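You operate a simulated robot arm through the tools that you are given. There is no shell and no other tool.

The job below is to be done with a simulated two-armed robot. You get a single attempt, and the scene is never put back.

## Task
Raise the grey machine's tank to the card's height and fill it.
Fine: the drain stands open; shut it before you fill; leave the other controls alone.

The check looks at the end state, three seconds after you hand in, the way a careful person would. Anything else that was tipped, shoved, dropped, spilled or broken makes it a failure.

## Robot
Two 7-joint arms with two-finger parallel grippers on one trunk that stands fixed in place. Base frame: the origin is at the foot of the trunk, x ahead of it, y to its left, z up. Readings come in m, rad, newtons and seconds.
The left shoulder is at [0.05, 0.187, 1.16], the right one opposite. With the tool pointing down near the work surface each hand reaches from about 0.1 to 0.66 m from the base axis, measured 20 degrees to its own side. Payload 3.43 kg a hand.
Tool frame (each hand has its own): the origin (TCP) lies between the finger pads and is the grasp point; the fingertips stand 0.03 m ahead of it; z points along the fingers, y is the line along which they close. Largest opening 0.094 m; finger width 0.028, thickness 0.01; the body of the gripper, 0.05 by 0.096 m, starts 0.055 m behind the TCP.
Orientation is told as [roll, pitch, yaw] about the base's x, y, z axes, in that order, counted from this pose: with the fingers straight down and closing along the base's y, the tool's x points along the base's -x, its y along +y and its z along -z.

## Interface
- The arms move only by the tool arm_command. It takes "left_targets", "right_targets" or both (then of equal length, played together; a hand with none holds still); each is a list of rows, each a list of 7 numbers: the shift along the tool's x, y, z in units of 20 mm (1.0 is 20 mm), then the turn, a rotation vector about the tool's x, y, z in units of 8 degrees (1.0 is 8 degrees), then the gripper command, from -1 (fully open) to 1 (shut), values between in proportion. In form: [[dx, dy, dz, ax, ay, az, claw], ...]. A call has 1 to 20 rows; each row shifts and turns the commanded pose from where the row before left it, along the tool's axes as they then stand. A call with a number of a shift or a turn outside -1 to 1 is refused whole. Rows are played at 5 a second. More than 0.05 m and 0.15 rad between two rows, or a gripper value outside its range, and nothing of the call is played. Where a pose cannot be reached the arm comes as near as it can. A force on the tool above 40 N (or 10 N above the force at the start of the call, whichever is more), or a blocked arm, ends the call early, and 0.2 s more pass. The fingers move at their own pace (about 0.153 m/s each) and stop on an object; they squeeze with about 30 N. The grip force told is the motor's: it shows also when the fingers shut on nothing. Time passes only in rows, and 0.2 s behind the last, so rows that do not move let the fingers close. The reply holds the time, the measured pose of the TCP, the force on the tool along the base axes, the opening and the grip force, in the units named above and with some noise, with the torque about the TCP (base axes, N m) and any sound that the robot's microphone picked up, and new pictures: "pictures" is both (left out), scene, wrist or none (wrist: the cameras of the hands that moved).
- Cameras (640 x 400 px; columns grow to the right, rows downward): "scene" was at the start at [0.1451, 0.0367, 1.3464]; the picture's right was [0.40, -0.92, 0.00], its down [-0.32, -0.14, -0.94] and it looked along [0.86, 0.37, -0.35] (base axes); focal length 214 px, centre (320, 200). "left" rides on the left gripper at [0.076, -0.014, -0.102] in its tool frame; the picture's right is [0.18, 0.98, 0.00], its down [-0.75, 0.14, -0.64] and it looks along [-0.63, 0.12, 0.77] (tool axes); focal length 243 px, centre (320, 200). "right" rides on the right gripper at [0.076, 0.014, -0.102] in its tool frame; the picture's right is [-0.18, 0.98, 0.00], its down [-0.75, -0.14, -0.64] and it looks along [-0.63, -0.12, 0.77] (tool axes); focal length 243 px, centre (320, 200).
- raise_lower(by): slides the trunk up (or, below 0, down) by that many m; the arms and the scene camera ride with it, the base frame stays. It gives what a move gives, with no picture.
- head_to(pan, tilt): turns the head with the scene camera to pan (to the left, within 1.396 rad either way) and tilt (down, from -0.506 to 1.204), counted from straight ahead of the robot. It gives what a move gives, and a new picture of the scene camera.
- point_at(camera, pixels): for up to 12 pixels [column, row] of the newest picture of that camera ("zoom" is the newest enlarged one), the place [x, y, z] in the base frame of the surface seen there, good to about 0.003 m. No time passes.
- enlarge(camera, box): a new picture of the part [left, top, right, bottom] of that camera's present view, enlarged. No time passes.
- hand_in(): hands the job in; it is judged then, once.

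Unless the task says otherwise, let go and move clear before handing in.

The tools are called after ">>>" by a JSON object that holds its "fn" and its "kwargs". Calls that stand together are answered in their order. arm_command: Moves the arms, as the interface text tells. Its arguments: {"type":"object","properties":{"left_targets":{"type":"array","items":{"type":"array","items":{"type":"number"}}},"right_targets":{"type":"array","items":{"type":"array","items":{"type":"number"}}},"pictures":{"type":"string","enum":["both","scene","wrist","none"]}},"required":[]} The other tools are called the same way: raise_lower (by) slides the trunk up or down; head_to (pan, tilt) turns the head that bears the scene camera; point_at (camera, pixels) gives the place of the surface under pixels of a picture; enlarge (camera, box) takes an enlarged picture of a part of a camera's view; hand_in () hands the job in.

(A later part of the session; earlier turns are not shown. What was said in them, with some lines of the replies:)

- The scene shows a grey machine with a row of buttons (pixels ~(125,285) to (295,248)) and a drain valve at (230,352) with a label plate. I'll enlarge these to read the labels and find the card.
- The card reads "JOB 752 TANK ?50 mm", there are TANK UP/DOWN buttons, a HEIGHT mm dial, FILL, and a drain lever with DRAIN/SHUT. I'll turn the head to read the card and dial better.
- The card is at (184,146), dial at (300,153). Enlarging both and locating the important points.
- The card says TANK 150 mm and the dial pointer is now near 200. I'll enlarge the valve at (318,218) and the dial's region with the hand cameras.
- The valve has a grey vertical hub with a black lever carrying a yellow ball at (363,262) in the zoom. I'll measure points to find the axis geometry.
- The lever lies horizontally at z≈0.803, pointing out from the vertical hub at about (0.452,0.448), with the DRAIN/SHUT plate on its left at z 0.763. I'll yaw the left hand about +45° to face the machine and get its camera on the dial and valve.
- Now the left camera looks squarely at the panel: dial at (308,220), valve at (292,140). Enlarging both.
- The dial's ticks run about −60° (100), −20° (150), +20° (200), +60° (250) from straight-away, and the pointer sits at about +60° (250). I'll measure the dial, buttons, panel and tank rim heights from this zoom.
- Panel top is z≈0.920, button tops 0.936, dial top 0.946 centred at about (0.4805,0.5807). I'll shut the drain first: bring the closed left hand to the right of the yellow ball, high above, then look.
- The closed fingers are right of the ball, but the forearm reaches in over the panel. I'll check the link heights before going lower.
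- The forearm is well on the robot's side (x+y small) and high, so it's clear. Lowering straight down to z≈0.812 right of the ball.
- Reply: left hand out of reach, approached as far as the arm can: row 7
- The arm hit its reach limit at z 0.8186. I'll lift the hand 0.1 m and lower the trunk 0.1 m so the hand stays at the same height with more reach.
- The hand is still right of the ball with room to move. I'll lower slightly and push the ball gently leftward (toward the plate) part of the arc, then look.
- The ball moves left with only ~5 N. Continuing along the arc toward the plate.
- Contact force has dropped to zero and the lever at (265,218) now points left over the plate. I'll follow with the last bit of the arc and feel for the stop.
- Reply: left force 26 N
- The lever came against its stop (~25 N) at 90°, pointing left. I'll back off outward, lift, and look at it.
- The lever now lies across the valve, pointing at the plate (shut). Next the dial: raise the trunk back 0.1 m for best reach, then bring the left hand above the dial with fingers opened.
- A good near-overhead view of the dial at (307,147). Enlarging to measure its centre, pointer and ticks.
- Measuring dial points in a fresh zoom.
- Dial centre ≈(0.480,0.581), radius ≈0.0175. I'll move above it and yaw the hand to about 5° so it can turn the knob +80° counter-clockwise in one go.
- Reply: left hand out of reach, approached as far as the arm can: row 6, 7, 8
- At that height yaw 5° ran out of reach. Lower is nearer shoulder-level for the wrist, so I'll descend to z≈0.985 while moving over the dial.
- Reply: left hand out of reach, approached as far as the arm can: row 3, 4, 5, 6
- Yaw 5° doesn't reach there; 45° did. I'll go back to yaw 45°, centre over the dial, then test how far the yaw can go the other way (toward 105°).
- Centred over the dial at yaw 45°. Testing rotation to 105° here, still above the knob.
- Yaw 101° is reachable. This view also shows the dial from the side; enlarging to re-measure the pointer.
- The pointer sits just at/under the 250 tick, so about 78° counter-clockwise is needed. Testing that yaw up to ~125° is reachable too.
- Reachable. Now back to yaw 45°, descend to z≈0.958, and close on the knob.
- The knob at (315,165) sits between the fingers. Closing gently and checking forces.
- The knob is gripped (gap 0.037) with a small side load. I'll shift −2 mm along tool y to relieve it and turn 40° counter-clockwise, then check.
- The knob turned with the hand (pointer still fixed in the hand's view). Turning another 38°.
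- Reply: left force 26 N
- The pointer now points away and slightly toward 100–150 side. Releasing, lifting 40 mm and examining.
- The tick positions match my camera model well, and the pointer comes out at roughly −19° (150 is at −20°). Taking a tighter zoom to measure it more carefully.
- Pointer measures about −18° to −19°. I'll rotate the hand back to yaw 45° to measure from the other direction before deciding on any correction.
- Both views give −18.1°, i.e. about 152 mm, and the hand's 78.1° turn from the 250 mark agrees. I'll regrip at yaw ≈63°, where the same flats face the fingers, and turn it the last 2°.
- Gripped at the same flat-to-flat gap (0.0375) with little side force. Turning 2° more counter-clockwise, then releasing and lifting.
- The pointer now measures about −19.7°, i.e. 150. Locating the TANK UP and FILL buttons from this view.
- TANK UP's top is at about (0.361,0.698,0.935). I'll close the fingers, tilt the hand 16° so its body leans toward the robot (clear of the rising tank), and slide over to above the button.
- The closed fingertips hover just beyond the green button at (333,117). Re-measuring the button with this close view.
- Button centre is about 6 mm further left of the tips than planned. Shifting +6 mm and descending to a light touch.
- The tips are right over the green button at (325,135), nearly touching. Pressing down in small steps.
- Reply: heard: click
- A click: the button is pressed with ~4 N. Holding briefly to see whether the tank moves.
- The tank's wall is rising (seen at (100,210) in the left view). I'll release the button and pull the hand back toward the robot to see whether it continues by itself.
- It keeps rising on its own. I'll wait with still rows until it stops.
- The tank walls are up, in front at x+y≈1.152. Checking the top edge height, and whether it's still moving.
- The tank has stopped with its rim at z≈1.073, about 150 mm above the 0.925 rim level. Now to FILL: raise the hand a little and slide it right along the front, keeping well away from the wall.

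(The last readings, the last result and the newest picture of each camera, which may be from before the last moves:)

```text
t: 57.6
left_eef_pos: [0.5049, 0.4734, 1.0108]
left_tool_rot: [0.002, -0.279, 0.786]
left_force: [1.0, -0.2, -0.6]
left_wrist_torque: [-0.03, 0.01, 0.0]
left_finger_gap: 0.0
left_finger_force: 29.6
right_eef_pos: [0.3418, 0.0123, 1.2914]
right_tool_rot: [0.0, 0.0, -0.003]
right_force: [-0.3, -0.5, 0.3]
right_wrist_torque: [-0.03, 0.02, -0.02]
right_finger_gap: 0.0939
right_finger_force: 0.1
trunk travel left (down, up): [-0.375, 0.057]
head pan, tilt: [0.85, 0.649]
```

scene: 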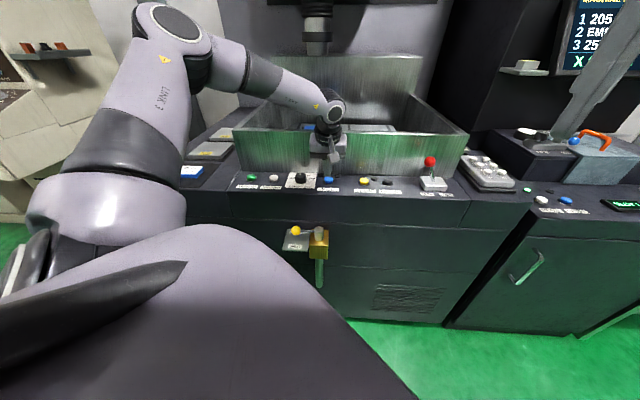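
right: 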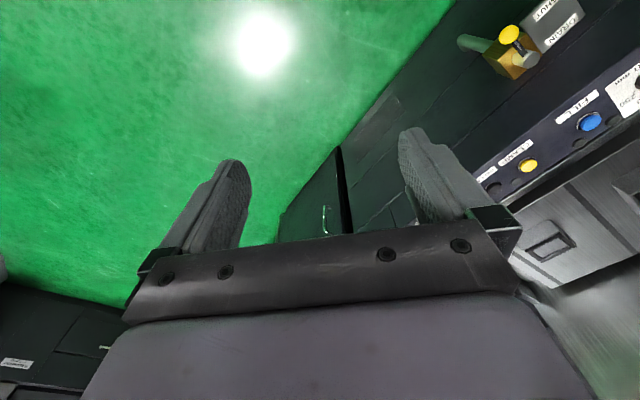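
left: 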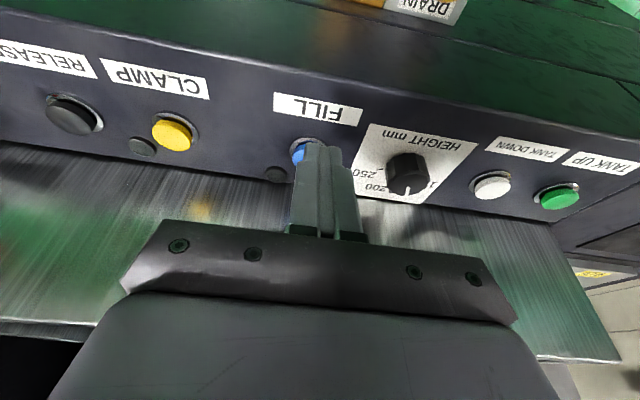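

FILL is at (302,152), partially behind the fingers. I'll shift a bit to one side in measurement terms: enlarge to estimate its centre.

>>> {"fn": "enlarge", "kwargs": {"camera": "left", "box": [250, 80, 380, 200]}}

>>> {"fn": "enlarge", "kwargs": {"camera": "left", "box": [380, 130, 440, 210]}}

```text
3.33 times, centred on (315, 140) of left
```

zoom: 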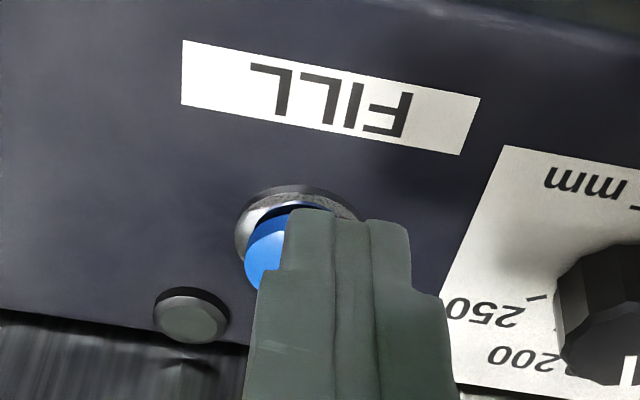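

```text
5.00 times, centred on (410, 170) of left
```

zoom: 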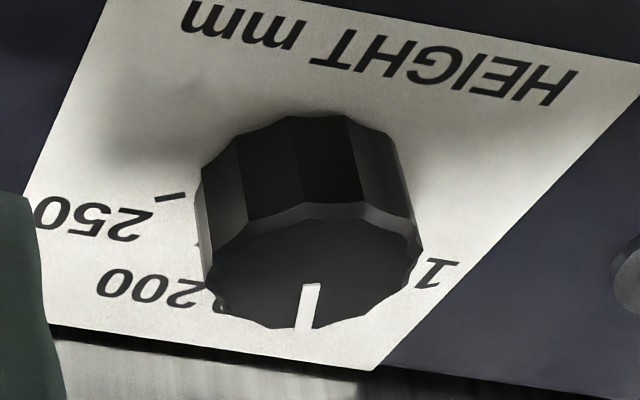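

FILL's centre computes to 58 mm ahead and 4 mm right of the TCP. Moving over it and partly descending, then checking.

>>> {"fn": "arm_command", "kwargs": {"left_targets": [[-0.905, -0.062, 0.26, 0, 0, 0, 1], [-0.905, -0.062, 0.26, 0, 0, 0, 1], [-0.905, -0.062, 0.26, 0, 0, 0, 1], [0.18, 0, 0.62, 0, 0, 0, 1], [0.18, 0, 0.62, 0, 0, 0, 1], [0, 0, 0, 0, 0, 0, 1]], "pictures": "both"}}

>>> {"fn": "enlarge", "kwargs": {"camera": "left", "box": [250, 70, 400, 190]}}

```text
t: 59.0
left_eef_pos: [0.5467, 0.5102, 0.9869]
left_tool_rot: [0.001, -0.28, 0.787]
left_force: [0.1, 0.1, -0.6]
left_wrist_torque: [-0.03, 0.01, 0.02]
left_finger_gap: 0.0
left_finger_force: 29.9
right_eef_pos: [0.3426, 0.0117, 1.2911]
right_tool_rot: [0.002, -0.002, -0.002]
right_force: [0.5, -0.1, -0.5]
right_wrist_torque: [-0.02, 0.02, -0.02]
right_finger_gap: 0.0942
right_finger_force: 0.1
trunk travel left (down, up): [-0.375, 0.057]
head pan, tilt: [0.85, 0.649]
```

scene: 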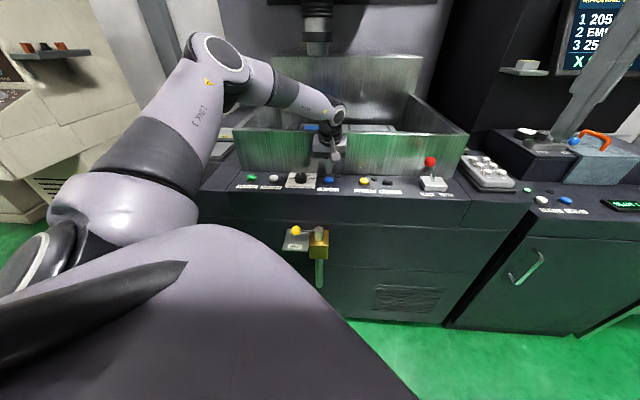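
left: 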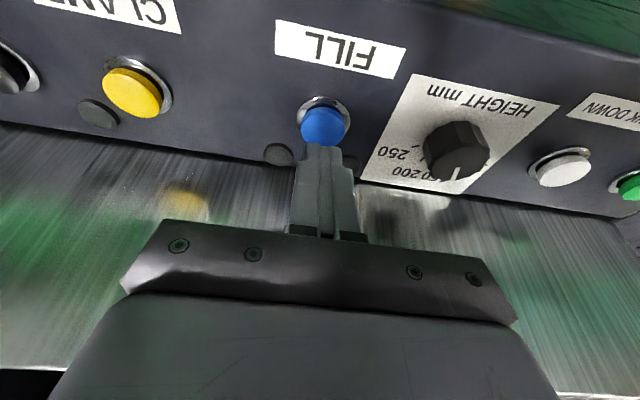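

```text
3.33 times, centred on (325, 130) of left
```

zoom: 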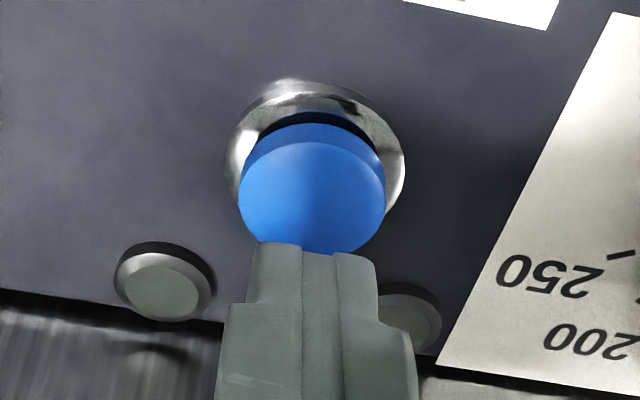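

Aligned laterally to within a millimetre, 4 mm short in depth. Going forward 2 mm, down to contact and pressing FILL with the same small steps.

>>> {"fn": "arm_command", "kwargs": {"left_targets": [[-0.1, 0, 0.03, 0, 0, 0, 1], [0.138, 0, 0.48, 0, 0, 0, 1], [0.138, 0, 0.48, 0, 0, 0, 1], [0.04, 0, 0.144, 0, 0, 0, 1], [0.04, 0, 0.144, 0, 0, 0, 1]], "pictures": "both"}}

```text
t: 60.2
left_eef_pos: [0.547, 0.5108, 0.9602]
left_tool_rot: [0.0, -0.282, 0.787]
left_force: [-1.0, 1.5, 7.0]
left_wrist_torque: [0.01, 0.04, -0.06]
left_finger_gap: 0.0
left_finger_force: 30.5
right_eef_pos: [0.342, 0.0113, 1.2917]
right_tool_rot: [0.003, -0.003, 0.001]
right_force: [-0.3, -0.3, -0.3]
right_wrist_torque: [0.0, 0.02, 0.01]
right_finger_gap: 0.094
right_finger_force: 0.1
trunk travel left (down, up): [-0.375, 0.057]
head pan, tilt: [0.85, 0.649]
heard: click
```

scene: 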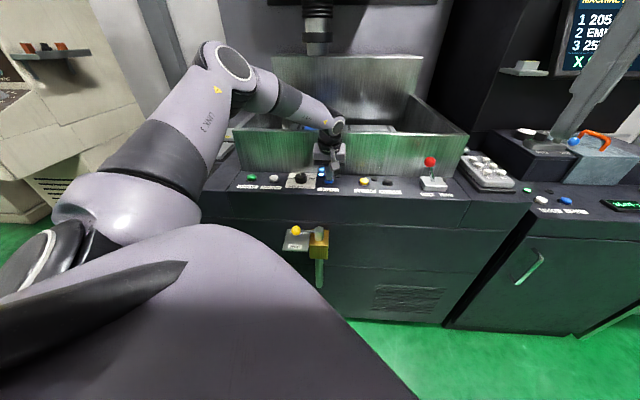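
left: 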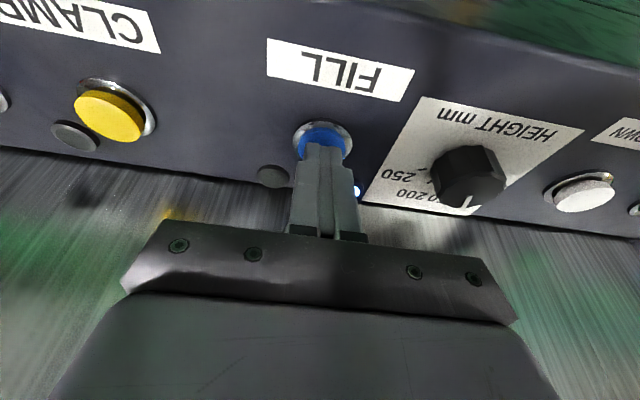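

A click, and the lamp at (357,190) is lit blue: filling started. Lifting off straight up and retreating toward the robot.

>>> {"fn": "arm_command", "kwargs": {"left_targets": [[-0.24, 0, -0.84, 0, 0, 0, 1], [-0.24, 0, -0.84, 0, 0, 0, 1], [0.95, 0, -0.27, 0, 0, 0, 1], [0.95, 0, -0.27, 0, 0, 0, 1], [0.95, 0, -0.27, 0, 0, 0, 1], [0.95, 0, -0.27, 0, 0, 0, 1], [0.95, 0, -0.27, 0, 0, 0, 1], [0.95, 0, -0.27, 0, 0, 0, 1]], "pictures": "both"}}

>>> {"fn": "enlarge", "kwargs": {"camera": "scene", "box": [220, 80, 470, 250]}}

```text
t: 62.0
left_eef_pos: [0.463, 0.4273, 0.9945]
left_tool_rot: [0.003, -0.28, 0.788]
left_force: [-0.6, -0.8, 0.5]
left_wrist_torque: [-0.02, 0.0, 0.01]
left_finger_gap: 0.0
left_finger_force: 30.3
right_eef_pos: [0.3414, 0.012, 1.2918]
right_tool_rot: [0.003, 0.0, 0.0]
right_force: [-0.1, -0.4, -0.3]
right_wrist_torque: [0.04, 0.01, -0.02]
right_finger_gap: 0.0942
right_finger_force: 0.0
trunk travel left (down, up): [-0.375, 0.057]
head pan, tilt: [0.85, 0.649]
```

scene: 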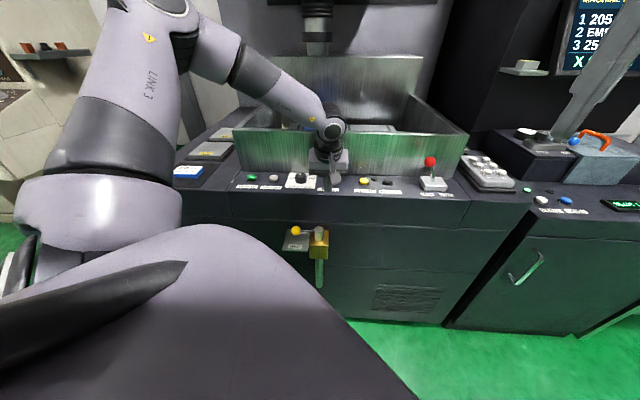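
left: 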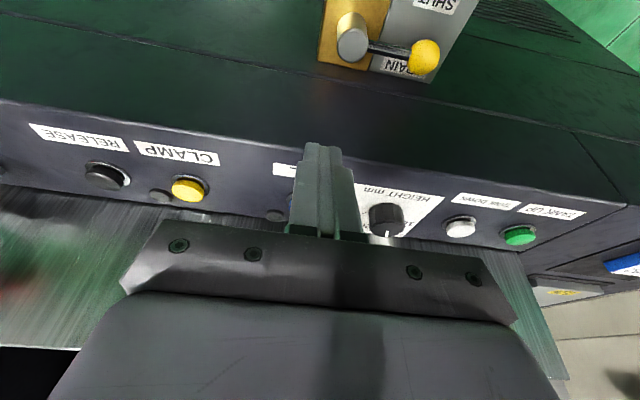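

```text
2.35 times, centred on (345, 165) of scene
```

zoom: 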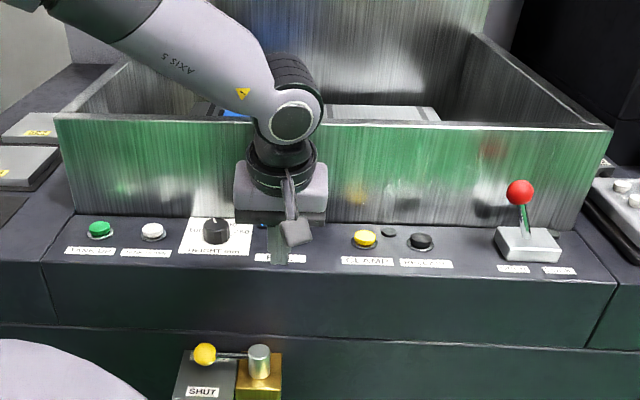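

Moving the hand further back and up, to clear the view of the lamps and the liquid.

>>> {"fn": "arm_command", "kwargs": {"left_targets": [[0.356, 0, -0.935, 0, 0, 0, 1], [0.356, 0, -0.935, 0, 0, 0, 1], [0.356, 0, -0.935, 0, 0, 0, 1], [0.356, 0, -0.935, 0, 0, 0, 1], [0.356, 0, -0.935, 0, 0, 0, 1], [0.356, 0, -0.935, 0, 0, 0, 1], [0.356, 0, -0.935, 0, 0, 0, 1], [0.356, 0, -0.935, 0, 0, 0, 1], [0.356, 0, -0.935, 0, 0, 0, 1], [0.356, 0, -0.935, 0, 0, 0, 1], [0.356, 0, -0.935, 0, 0, 0, 1], [0.356, 0, -0.935, 0, 0, 0, 1]], "pictures": "both"}}

>>> {"fn": "enlarge", "kwargs": {"camera": "scene", "box": [220, 80, 470, 250]}}

>>> {"fn": "enlarge", "kwargs": {"camera": "left", "box": [150, 100, 450, 300]}}

```text
t: 64.6
left_eef_pos: [0.3621, 0.3253, 1.1879]
left_tool_rot: [0.002, -0.279, 0.786]
left_force: [-0.9, 0.2, -0.5]
left_wrist_torque: [0.03, 0.02, 0.0]
left_finger_gap: 0.0
left_finger_force: 30.4
right_eef_pos: [0.3405, 0.0118, 1.2909]
right_tool_rot: [0.002, 0.0, 0.0]
right_force: [-0.6, -0.1, 0.1]
right_wrist_torque: [0.01, -0.01, 0.04]
right_finger_gap: 0.0942
right_finger_force: 0.0
trunk travel left (down, up): [-0.375, 0.057]
head pan, tilt: [0.85, 0.649]
```

scene: 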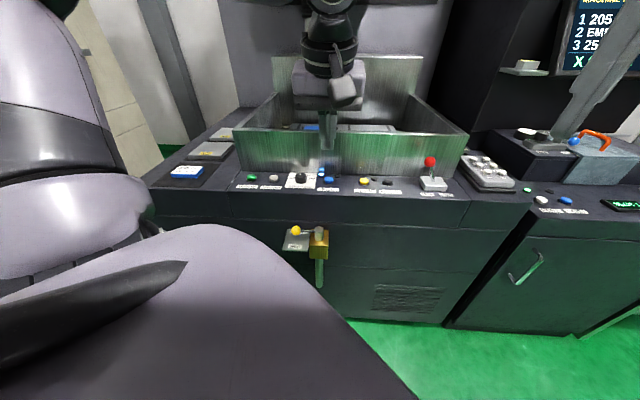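
left: 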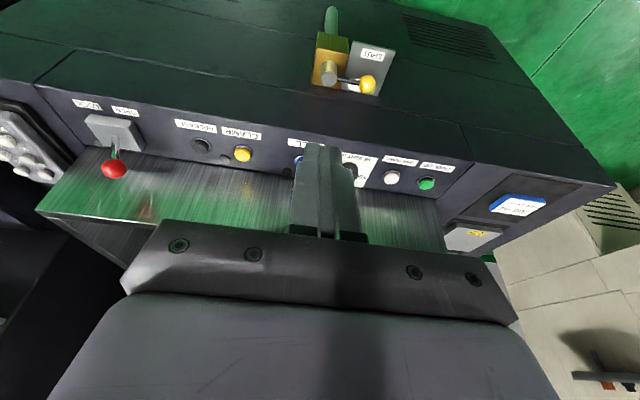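

```text
2.35 times, centred on (345, 165) of scene
```

zoom: 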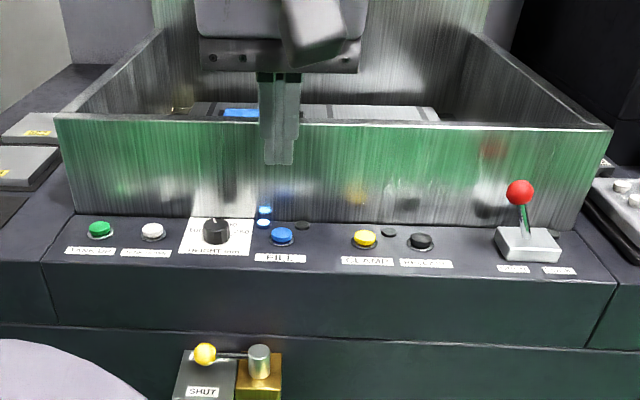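

```text
2.00 times, centred on (300, 200) of left
```

zoom: 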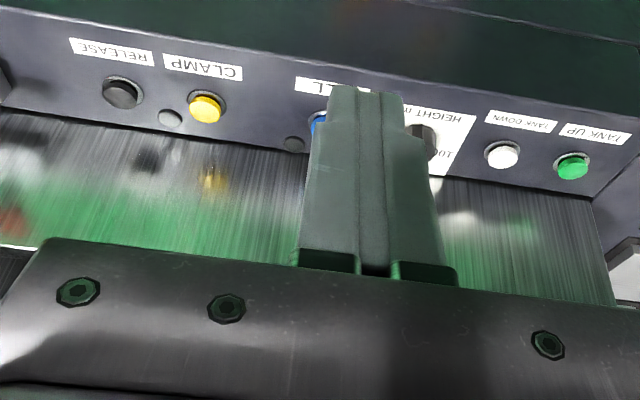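

The first lamp by FILL is lit, the second dark (probably "full"). I'll pull the hand further back and wait for the fill.

>>> {"fn": "arm_command", "kwargs": {"left_targets": [[0.9, 0.3, -0.26, 0, 0, 0, 0], [0.9, 0.3, -0.26, 0, 0, 0, -1], [0.9, 0.3, -0.26, 0, 0, 0, -1], [0.9, 0.3, -0.26, 0, 0, 0, -1], [0.6, 0, -0.26, 0, 0, 0, -1], [0, 0, 0, 0, 0, 0, -1], [0, 0, 0, 0, 0, 0, -1], [0, 0, 0, 0, 0, 0, -1], [0, 0, 0, 0, 0, 0, -1], [0, 0, 0, 0, 0, 0, -1], [0, 0, 0, 0, 0, 0, -1], [0, 0, 0, 0, 0, 0, -1], [0, 0, 0, 0, 0, 0, -1], [0, 0, 0, 0, 0, 0, -1], [0, 0, 0, 0, 0, 0, -1], [0, 0, 0, 0, 0, 0, -1], [0, 0, 0, 0, 0, 0, -1], [0, 0, 0, 0, 0, 0, -1], [0, 0, 0, 0, 0, 0, -1], [0, 0, 0, 0, 0, 0, -1]], "pictures": "both"}}

>>> {"fn": "enlarge", "kwargs": {"camera": "scene", "box": [220, 80, 470, 250]}}

```text
t: 68.8
left_eef_pos: [0.2837, 0.2806, 1.1892]
left_tool_rot: [0.003, -0.28, 0.788]
left_force: [-0.3, -0.4, 0.4]
left_wrist_torque: [0.03, 0.01, -0.01]
left_finger_gap: 0.0941
left_finger_force: 0.1
right_eef_pos: [0.3415, 0.0116, 1.2917]
right_tool_rot: [0.002, 0.001, -0.001]
right_force: [0.0, 0.7, 0.4]
right_wrist_torque: [0.05, 0.03, 0.01]
right_finger_gap: 0.0942
right_finger_force: 0.1
trunk travel left (down, up): [-0.375, 0.057]
head pan, tilt: [0.85, 0.649]
```

scene: 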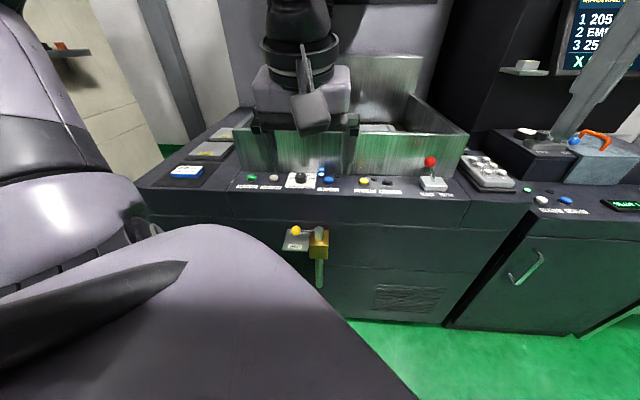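
left: 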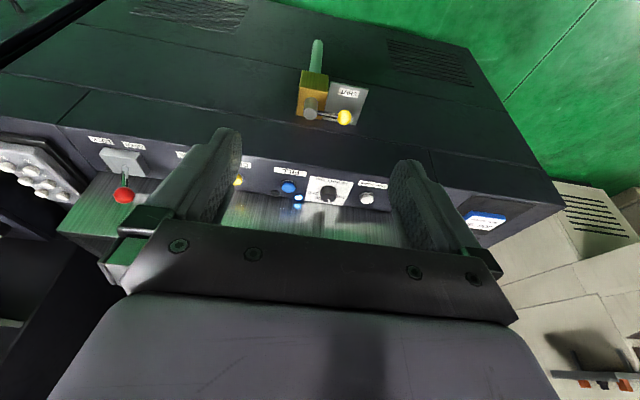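

```text
2.35 times, centred on (345, 165) of scene
```

zoom: 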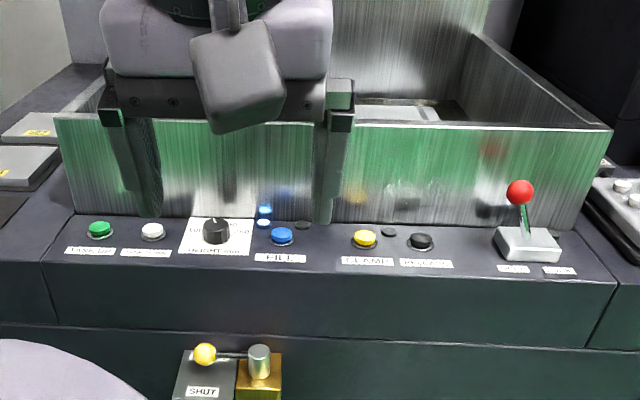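

The fill lamp is on; the hand blocks the view into the tank. Moving the hand left out of the camera's view and waiting.

>>> {"fn": "arm_command", "kwargs": {"left_targets": [[0, 0.9, 0, 0, 0, 0, -1], [0, 0.9, 0, 0, 0, 0, -1], [0, 0.9, 0, 0, 0, 0, -1], [0, 0.9, 0, 0, 0, 0, -1], [0, 0.9, 0, 0, 0, 0, -1], [0, 0.9, 0, 0, 0, 0, -1], [0, 0.9, 0, 0, 0, 0, -1], [0, 0, 0, 0, 0, 0, -1], [0, 0, 0, 0, 0, 0, -1], [0, 0, 0, 0, 0, 0, -1], [0, 0, 0, 0, 0, 0, -1], [0, 0, 0, 0, 0, 0, -1], [0, 0, 0, 0, 0, 0, -1], [0, 0, 0, 0, 0, 0, -1], [0, 0, 0, 0, 0, 0, -1]], "pictures": "scene"}}

>>> {"fn": "raise_lower", "kwargs": {"by": 0.055}}

>>> {"fn": "head_to", "kwargs": {"pan": 0.8, "tilt": 0.5}}

>>> {"fn": "enlarge", "kwargs": {"camera": "scene", "box": [200, 100, 500, 300]}}

```text
t: 72.0
left_eef_pos: [0.1945, 0.3678, 1.1896]
left_tool_rot: [0.003, -0.279, 0.787]
left_force: [0.3, 0.7, 0.6]
left_wrist_torque: [-0.03, -0.02, -0.03]
left_finger_gap: 0.0937
left_finger_force: 0.1
right_eef_pos: [0.3419, 0.0113, 1.2905]
right_tool_rot: [0.002, -0.001, -0.002]
right_force: [-0.2, -0.8, -0.1]
right_wrist_torque: [0.01, -0.01, 0.0]
right_finger_gap: 0.0939
right_finger_force: 0.0
trunk travel left (down, up): [-0.375, 0.057]
head pan, tilt: [0.85, 0.649]
```

scene: 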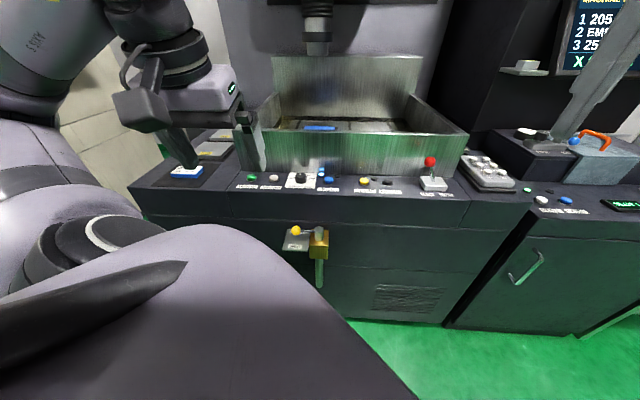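

```text
t: 73.0
left_eef_pos: [0.1955, 0.3691, 1.2442]
left_tool_rot: [0.002, -0.281, 0.788]
left_force: [-0.3, -0.3, 0.6]
left_wrist_torque: [0.01, 0.01, 0.0]
left_finger_gap: 0.0938
left_finger_force: 0.1
right_eef_pos: [0.3409, 0.0113, 1.3457]
right_tool_rot: [0.003, 0.0, -0.002]
right_force: [-0.5, 0.9, 0.1]
right_wrist_torque: [-0.01, 0.0, 0.02]
right_finger_gap: 0.094
right_finger_force: 0.1
trunk travel left (down, up): [-0.43, 0.002]
head pan, tilt: [0.85, 0.649]
```

```text
t: 73.7
left_eef_pos: [0.1947, 0.3686, 1.2446]
left_tool_rot: [0.002, -0.278, 0.787]
left_force: [0.3, -0.2, 0.5]
left_wrist_torque: [0.0, 0.01, 0.01]
left_finger_gap: 0.0942
left_finger_force: 0.1
right_eef_pos: [0.3409, 0.0116, 1.3465]
right_tool_rot: [0.001, 0.001, -0.002]
right_force: [0.1, 0.4, 0.7]
right_wrist_torque: [0.03, -0.01, 0.0]
right_finger_gap: 0.0938
right_finger_force: 0.0
trunk travel left (down, up): [-0.43, 0.002]
head pan, tilt: [0.799, 0.499]
```

scene: 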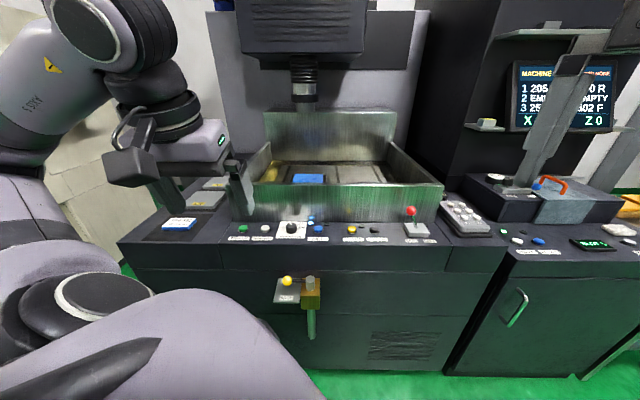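

```text
2.00 times, centred on (350, 200) of scene
```

zoom: 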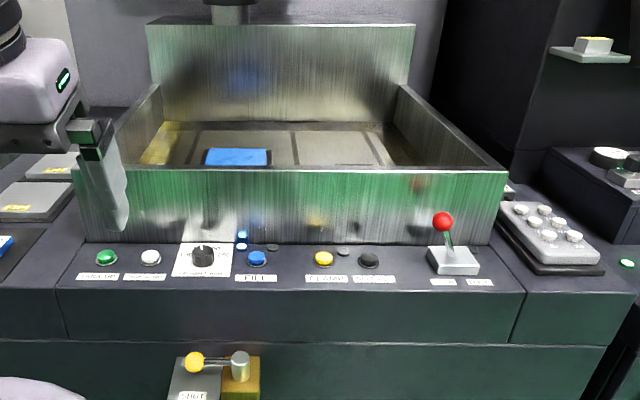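

Yellowish liquid is appearing in the tank and rising. I'll wait and monitor the level.

>>> {"fn": "arm_command", "kwargs": {"left_targets": [[0, 0, 0, 0, 0, 0, -1], [0, 0, 0, 0, 0, 0, -1], [0, 0, 0, 0, 0, 0, -1], [0, 0, 0, 0, 0, 0, -1], [0, 0, 0, 0, 0, 0, -1], [0, 0, 0, 0, 0, 0, -1], [0, 0, 0, 0, 0, 0, -1], [0, 0, 0, 0, 0, 0, -1], [0, 0, 0, 0, 0, 0, -1], [0, 0, 0, 0, 0, 0, -1], [0, 0, 0, 0, 0, 0, -1], [0, 0, 0, 0, 0, 0, -1], [0, 0, 0, 0, 0, 0, -1], [0, 0, 0, 0, 0, 0, -1], [0, 0, 0, 0, 0, 0, -1], [0, 0, 0, 0, 0, 0, -1], [0, 0, 0, 0, 0, 0, -1], [0, 0, 0, 0, 0, 0, -1], [0, 0, 0, 0, 0, 0, -1], [0, 0, 0, 0, 0, 0, -1]], "pictures": "scene"}}

>>> {"fn": "enlarge", "kwargs": {"camera": "scene", "box": [200, 100, 500, 300]}}

>>> {"fn": "point_at", "kwargs": {"camera": "zoom", "pixels": [[160, 155], [250, 140], [300, 140], [350, 140], [240, 157], [300, 172]]}}

```text
t: 77.9
left_eef_pos: [0.196, 0.3695, 1.2441]
left_tool_rot: [0.002, -0.279, 0.789]
left_force: [-0.2, -0.7, 0.2]
left_wrist_torque: [0.03, 0.0, -0.01]
left_finger_gap: 0.0939
left_finger_force: 0.0
right_eef_pos: [0.342, 0.0117, 1.3463]
right_tool_rot: [0.001, 0.0, -0.001]
right_force: [0.4, 0.2, 0.8]
right_wrist_torque: [0.03, 0.01, 0.02]
right_finger_gap: 0.0941
right_finger_force: 0.0
trunk travel left (down, up): [-0.43, 0.002]
head pan, tilt: [0.799, 0.499]
```

scene: 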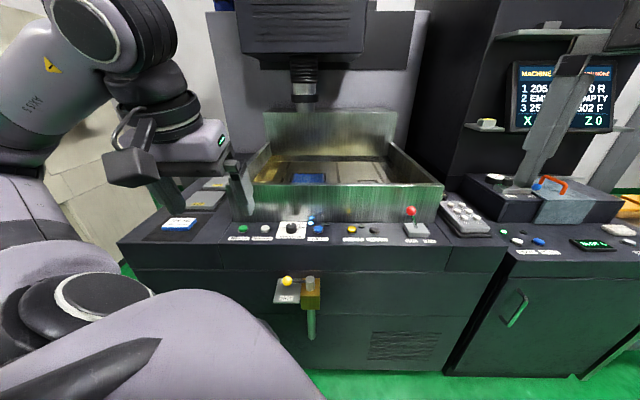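

```text
2.00 times, centred on (350, 200) of scene
```

zoom: 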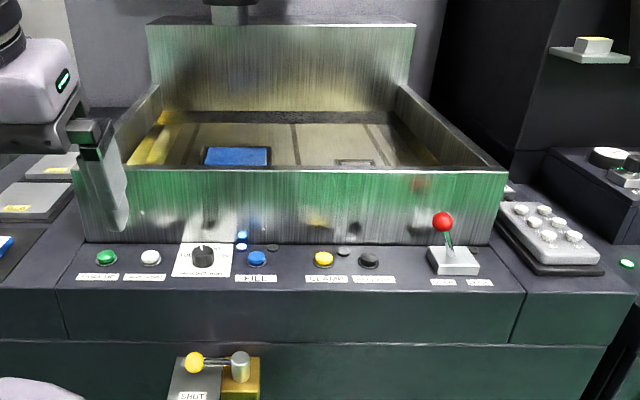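

```text
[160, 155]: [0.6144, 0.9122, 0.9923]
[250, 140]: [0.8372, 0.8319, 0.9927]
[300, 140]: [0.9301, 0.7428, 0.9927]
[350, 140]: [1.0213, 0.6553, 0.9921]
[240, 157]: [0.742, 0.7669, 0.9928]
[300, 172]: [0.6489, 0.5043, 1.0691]
```

The liquid level is at z≈0.9925, rim at ≈1.073. Continuing to wait and measure.

>>> {"fn": "arm_command", "kwargs": {"left_targets": [[0, 0, 0, 0, 0, 0, -1], [0, 0, 0, 0, 0, 0, -1], [0, 0, 0, 0, 0, 0, -1], [0, 0, 0, 0, 0, 0, -1], [0, 0, 0, 0, 0, 0, -1], [0, 0, 0, 0, 0, 0, -1], [0, 0, 0, 0, 0, 0, -1], [0, 0, 0, 0, 0, 0, -1], [0, 0, 0, 0, 0, 0, -1], [0, 0, 0, 0, 0, 0, -1], [0, 0, 0, 0, 0, 0, -1], [0, 0, 0, 0, 0, 0, -1], [0, 0, 0, 0, 0, 0, -1], [0, 0, 0, 0, 0, 0, -1], [0, 0, 0, 0, 0, 0, -1], [0, 0, 0, 0, 0, 0, -1], [0, 0, 0, 0, 0, 0, -1], [0, 0, 0, 0, 0, 0, -1], [0, 0, 0, 0, 0, 0, -1], [0, 0, 0, 0, 0, 0, -1]], "pictures": "scene"}}

>>> {"fn": "enlarge", "kwargs": {"camera": "scene", "box": [200, 100, 500, 300]}}

>>> {"fn": "point_at", "kwargs": {"camera": "zoom", "pixels": [[160, 155], [250, 140], [300, 140], [350, 140], [240, 157], [300, 172]]}}

```text
t: 82.1
left_eef_pos: [0.1951, 0.368, 1.2448]
left_tool_rot: [0.003, -0.279, 0.787]
left_force: [-0.5, -0.2, -0.4]
left_wrist_torque: [0.01, -0.01, 0.0]
left_finger_gap: 0.0941
left_finger_force: 0.1
right_eef_pos: [0.3418, 0.0119, 1.3467]
right_tool_rot: [0.003, -0.002, 0.0]
right_force: [0.3, -0.3, 0.8]
right_wrist_torque: [0.01, -0.01, 0.02]
right_finger_gap: 0.0938
right_finger_force: 0.0
trunk travel left (down, up): [-0.43, 0.002]
head pan, tilt: [0.799, 0.499]
```

scene: 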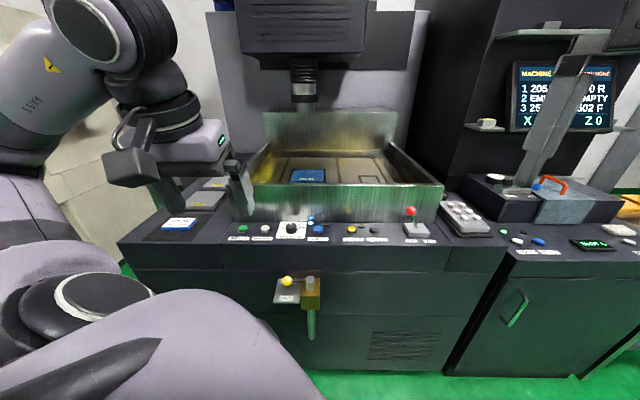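

```text
2.00 times, centred on (350, 200) of scene
```

zoom: 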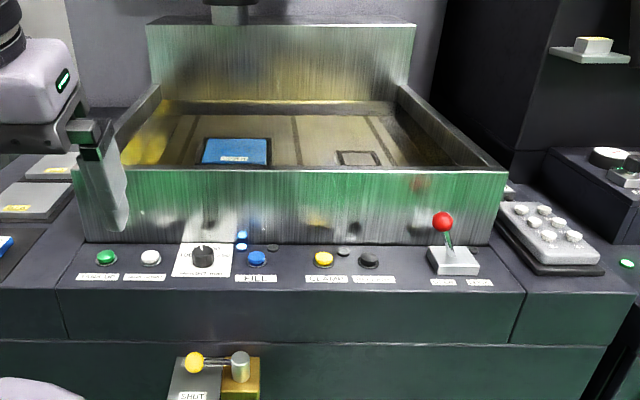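

```text
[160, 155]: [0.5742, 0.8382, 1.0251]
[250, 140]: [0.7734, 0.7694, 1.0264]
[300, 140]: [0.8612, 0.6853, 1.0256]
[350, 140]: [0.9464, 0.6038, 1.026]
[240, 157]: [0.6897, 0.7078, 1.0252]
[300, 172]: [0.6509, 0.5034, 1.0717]
```

The level rises ~8 mm/s and is now 1.026, with ~47 mm to the rim. As a precaution I'll bring the hand back to hover in front of FILL (not pressing) while it tops up, in case it doesn't stop by itself.

>>> {"fn": "arm_command", "kwargs": {"left_targets": [[-0.669, -0.466, 0.953, 0, 0, 0, 1], [-0.669, -0.466, 0.953, 0, 0, 0, 1], [-0.669, -0.466, 0.953, 0, 0, 0, 1], [-0.669, -0.466, 0.953, 0, 0, 0, 1], [-0.669, -0.466, 0.953, 0, 0, 0, 1], [-0.669, -0.466, 0.953, 0, 0, 0, 1], [-0.669, -0.466, 0.953, 0, 0, 0, 1], [-0.669, -0.466, 0.953, 0, 0, 0, 1], [-0.669, -0.466, 0.953, 0, 0, 0, 1], [-0.669, -0.466, 0.953, 0, 0, 0, 1], [-0.669, -0.466, 0.953, 0, 0, 0, 1], [-0.669, -0.466, 0.953, 0, 0, 0, 1]], "pictures": "scene"}}

>>> {"fn": "enlarge", "kwargs": {"camera": "scene", "box": [200, 100, 500, 300]}}

>>> {"fn": "point_at", "kwargs": {"camera": "zoom", "pixels": [[160, 155], [250, 140], [300, 140], [350, 140], [380, 157], [430, 150]]}}

```text
t: 84.7
left_eef_pos: [0.4282, 0.4434, 1.0668]
left_tool_rot: [0.002, -0.279, 0.788]
left_force: [0.1, 0.5, -0.4]
left_wrist_torque: [-0.02, 0.02, 0.01]
left_finger_gap: 0.0
left_finger_force: 30.0
right_eef_pos: [0.3424, 0.0114, 1.346]
right_tool_rot: [0.002, 0.001, -0.001]
right_force: [-0.1, -0.2, 0.1]
right_wrist_torque: [-0.02, 0.03, 0.01]
right_finger_gap: 0.0939
right_finger_force: 0.1
trunk travel left (down, up): [-0.43, 0.002]
head pan, tilt: [0.799, 0.499]
```

scene: 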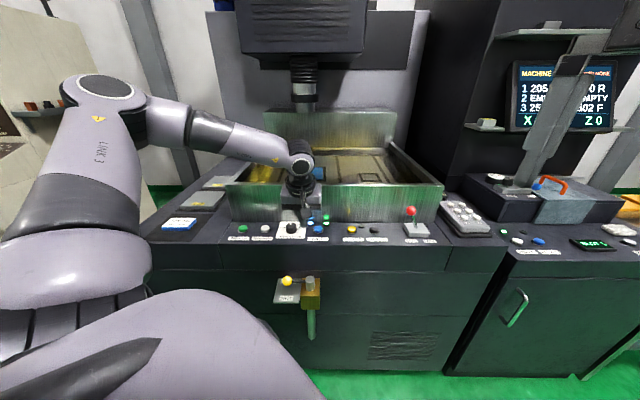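

```text
2.00 times, centred on (350, 200) of scene
```

zoom: 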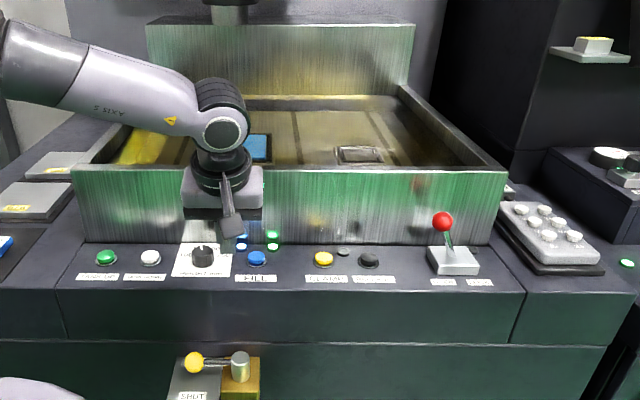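

```text
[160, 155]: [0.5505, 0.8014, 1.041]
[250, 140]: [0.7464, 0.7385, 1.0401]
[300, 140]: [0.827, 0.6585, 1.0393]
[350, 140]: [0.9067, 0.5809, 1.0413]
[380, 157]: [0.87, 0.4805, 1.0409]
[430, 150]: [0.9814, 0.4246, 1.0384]
```

The second lamp has turned green at zoom (272,240) and the level is ~1.040. Checking that it has stopped.

>>> {"fn": "arm_command", "kwargs": {"left_targets": [[0, 0, 0, 0, 0, 0, 1], [0, 0, 0, 0, 0, 0, 1], [0, 0, 0, 0, 0, 0, 1]], "pictures": "scene"}}

>>> {"fn": "enlarge", "kwargs": {"camera": "scene", "box": [200, 100, 500, 300]}}

>>> {"fn": "point_at", "kwargs": {"camera": "zoom", "pixels": [[160, 155], [300, 120], [300, 140], [350, 140], [380, 157], [430, 150]]}}

```text
t: 85.5
left_eef_pos: [0.4267, 0.4428, 1.0668]
left_tool_rot: [0.001, -0.28, 0.787]
left_force: [-0.5, -0.9, -0.1]
left_wrist_torque: [0.0, 0.01, 0.01]
left_finger_gap: 0.0
left_finger_force: 29.9
right_eef_pos: [0.3412, 0.011, 1.3461]
right_tool_rot: [0.001, 0.001, 0.0]
right_force: [0.6, -0.3, -0.4]
right_wrist_torque: [-0.02, -0.03, 0.0]
right_finger_gap: 0.0939
right_finger_force: 0.1
trunk travel left (down, up): [-0.43, 0.002]
head pan, tilt: [0.799, 0.499]
```

scene: 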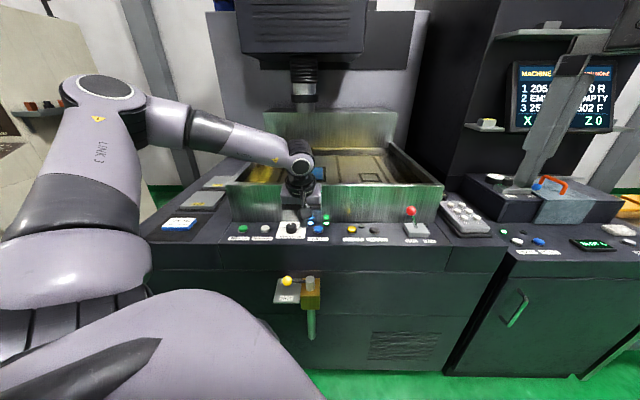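

```text
2.00 times, centred on (350, 200) of scene
```

zoom: 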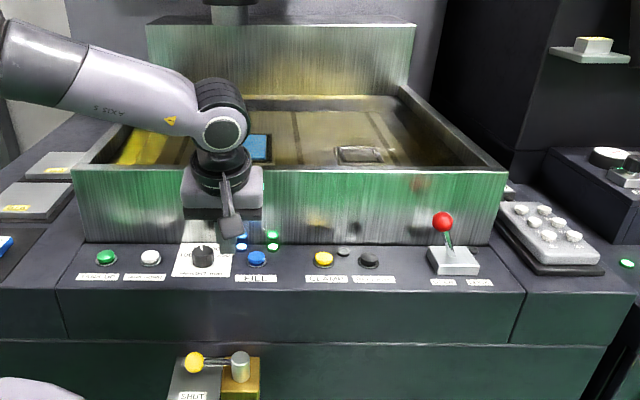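

```text
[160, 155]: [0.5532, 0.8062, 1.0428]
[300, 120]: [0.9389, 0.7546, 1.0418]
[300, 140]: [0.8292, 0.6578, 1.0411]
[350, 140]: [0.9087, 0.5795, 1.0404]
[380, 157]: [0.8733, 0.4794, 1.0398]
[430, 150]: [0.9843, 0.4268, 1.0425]
```

The level held at ~1.041 over 0.8 s (it would otherwise have gained 6 mm), with the green "full" lamp on — the fill has stopped itself. Retreating clear along the reverse path.

>>> {"fn": "arm_command", "kwargs": {"left_targets": [[0.669, 0.466, -0.953, 0, 0, 0, 1], [0.669, 0.466, -0.953, 0, 0, 0, 1], [0.669, 0.466, -0.953, 0, 0, 0, 1], [0.669, 0.466, -0.953, 0, 0, 0, 1], [0.669, 0.466, -0.953, 0, 0, 0, 1], [0.669, 0.466, -0.953, 0, 0, 0, 1], [0.669, 0.466, -0.953, 0, 0, 0, 1], [0.669, 0.466, -0.953, 0, 0, 0, 1], [0.669, 0.466, -0.953, 0, 0, 0, 1], [0.669, 0.466, -0.953, 0, 0, 0, 1], [0.669, 0.466, -0.953, 0, 0, 0, 1], [0.669, 0.466, -0.953, 0, 0, 0, 1], [0, 0, 0, 0, 0, 0, -1], [0, 0, 0, 0, 0, 0, -1], [0, 0, 0, 0, 0, 0, -1], [0, 0, 0, 0, 0, 0, -1], [0, 0, 0, 0, 0, 0, -1]], "pictures": "both"}}

>>> {"fn": "enlarge", "kwargs": {"camera": "scene", "box": [200, 100, 500, 300]}}

>>> {"fn": "point_at", "kwargs": {"camera": "zoom", "pixels": [[160, 155], [300, 120], [300, 140], [350, 140], [380, 157], [430, 150], [300, 172]]}}

>>> {"fn": "enlarge", "kwargs": {"camera": "scene", "box": [220, 205, 340, 350]}}

```text
t: 89.1
left_eef_pos: [0.1958, 0.3691, 1.2449]
left_tool_rot: [0.001, -0.279, 0.789]
left_force: [0.8, 0.9, -1.1]
left_wrist_torque: [-0.04, -0.01, 0.01]
left_finger_gap: 0.094
left_finger_force: 0.0
right_eef_pos: [0.3414, 0.0118, 1.3459]
right_tool_rot: [0.003, 0.002, -0.003]
right_force: [-0.5, 0.9, 0.1]
right_wrist_torque: [-0.03, -0.01, 0.0]
right_finger_gap: 0.0942
right_finger_force: 0.1
trunk travel left (down, up): [-0.43, 0.002]
head pan, tilt: [0.799, 0.499]
```

scene: 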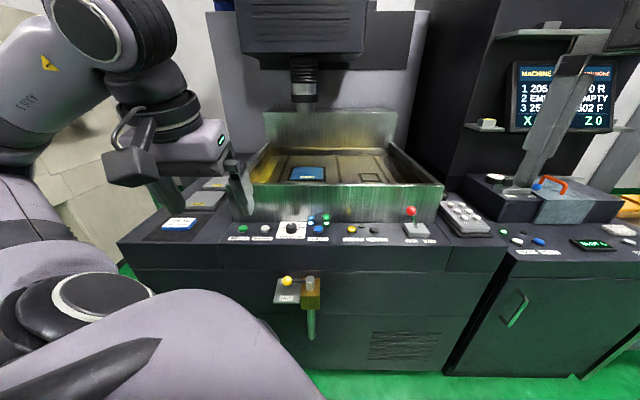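
left: 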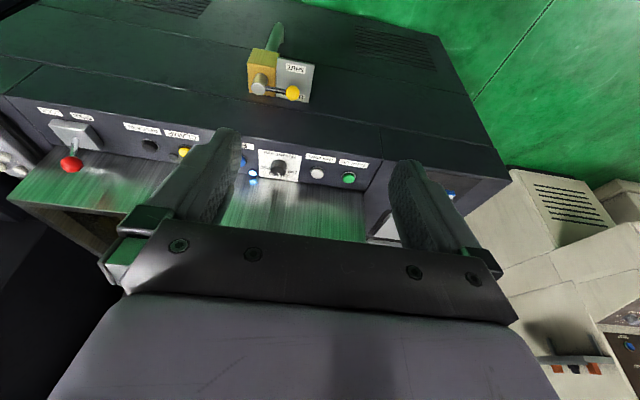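

```text
2.00 times, centred on (350, 200) of scene
```

zoom: 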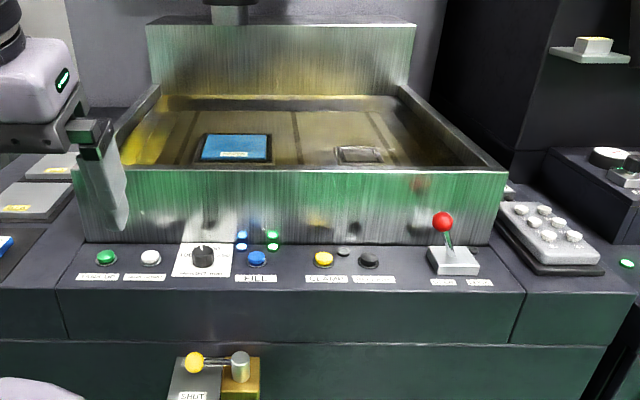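

```text
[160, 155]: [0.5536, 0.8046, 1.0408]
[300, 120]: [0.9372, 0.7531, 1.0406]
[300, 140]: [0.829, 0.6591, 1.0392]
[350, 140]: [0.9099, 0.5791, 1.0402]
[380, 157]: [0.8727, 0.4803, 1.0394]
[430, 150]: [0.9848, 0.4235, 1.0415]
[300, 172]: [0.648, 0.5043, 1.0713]
```

```text
2.76 times, centred on (280, 278) of scene
```

zoom: 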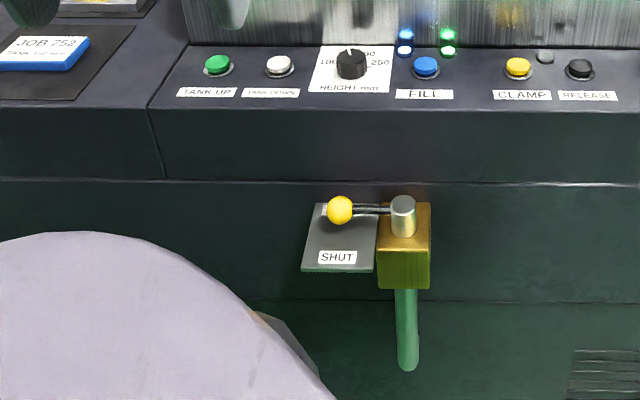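

The level is steady at z≈1.040 below the rim at ≈1.073, both lamps are lit, the drain lever is across (shut), the dial is at 150, and the arms are clear. Handing in.

>>> {"fn": "hand_in", "kwargs": {}}

```text
The job is handed in.
```

I raised the tank to the card's 150 mm, shut the drain and filled the tank. The job is handed in, but no verdict has come back.

- **Height:** The card reads "JOB 752, TANK 150 mm". The height dial stood at about 250, so I turned it to 150. I then pressed TANK UP once. The rim rose and stopped at about z 1.073 m, roughly 150 mm above where it started.
- **Drain:** I pushed the yellow lever a quarter turn to its stop, where it points across at the DRAIN/SHUT plate. I took that as shut. The liquid level did not drop afterwards, which fits.
- **Fill:** I pressed FILL once, after the drain was shut and the tank was up. The liquid rose to about z 1.040 m and stopped by itself. The blue lamp by FILL came on when I pressed the button, and a green one joined it at the end. The level held steady for over 4 seconds before hand-in.

I used only the dial, TANK UP, the drain lever and FILL. Nothing was tipped, dropped or spilled that I could see, and both arms were clear before I handed in.
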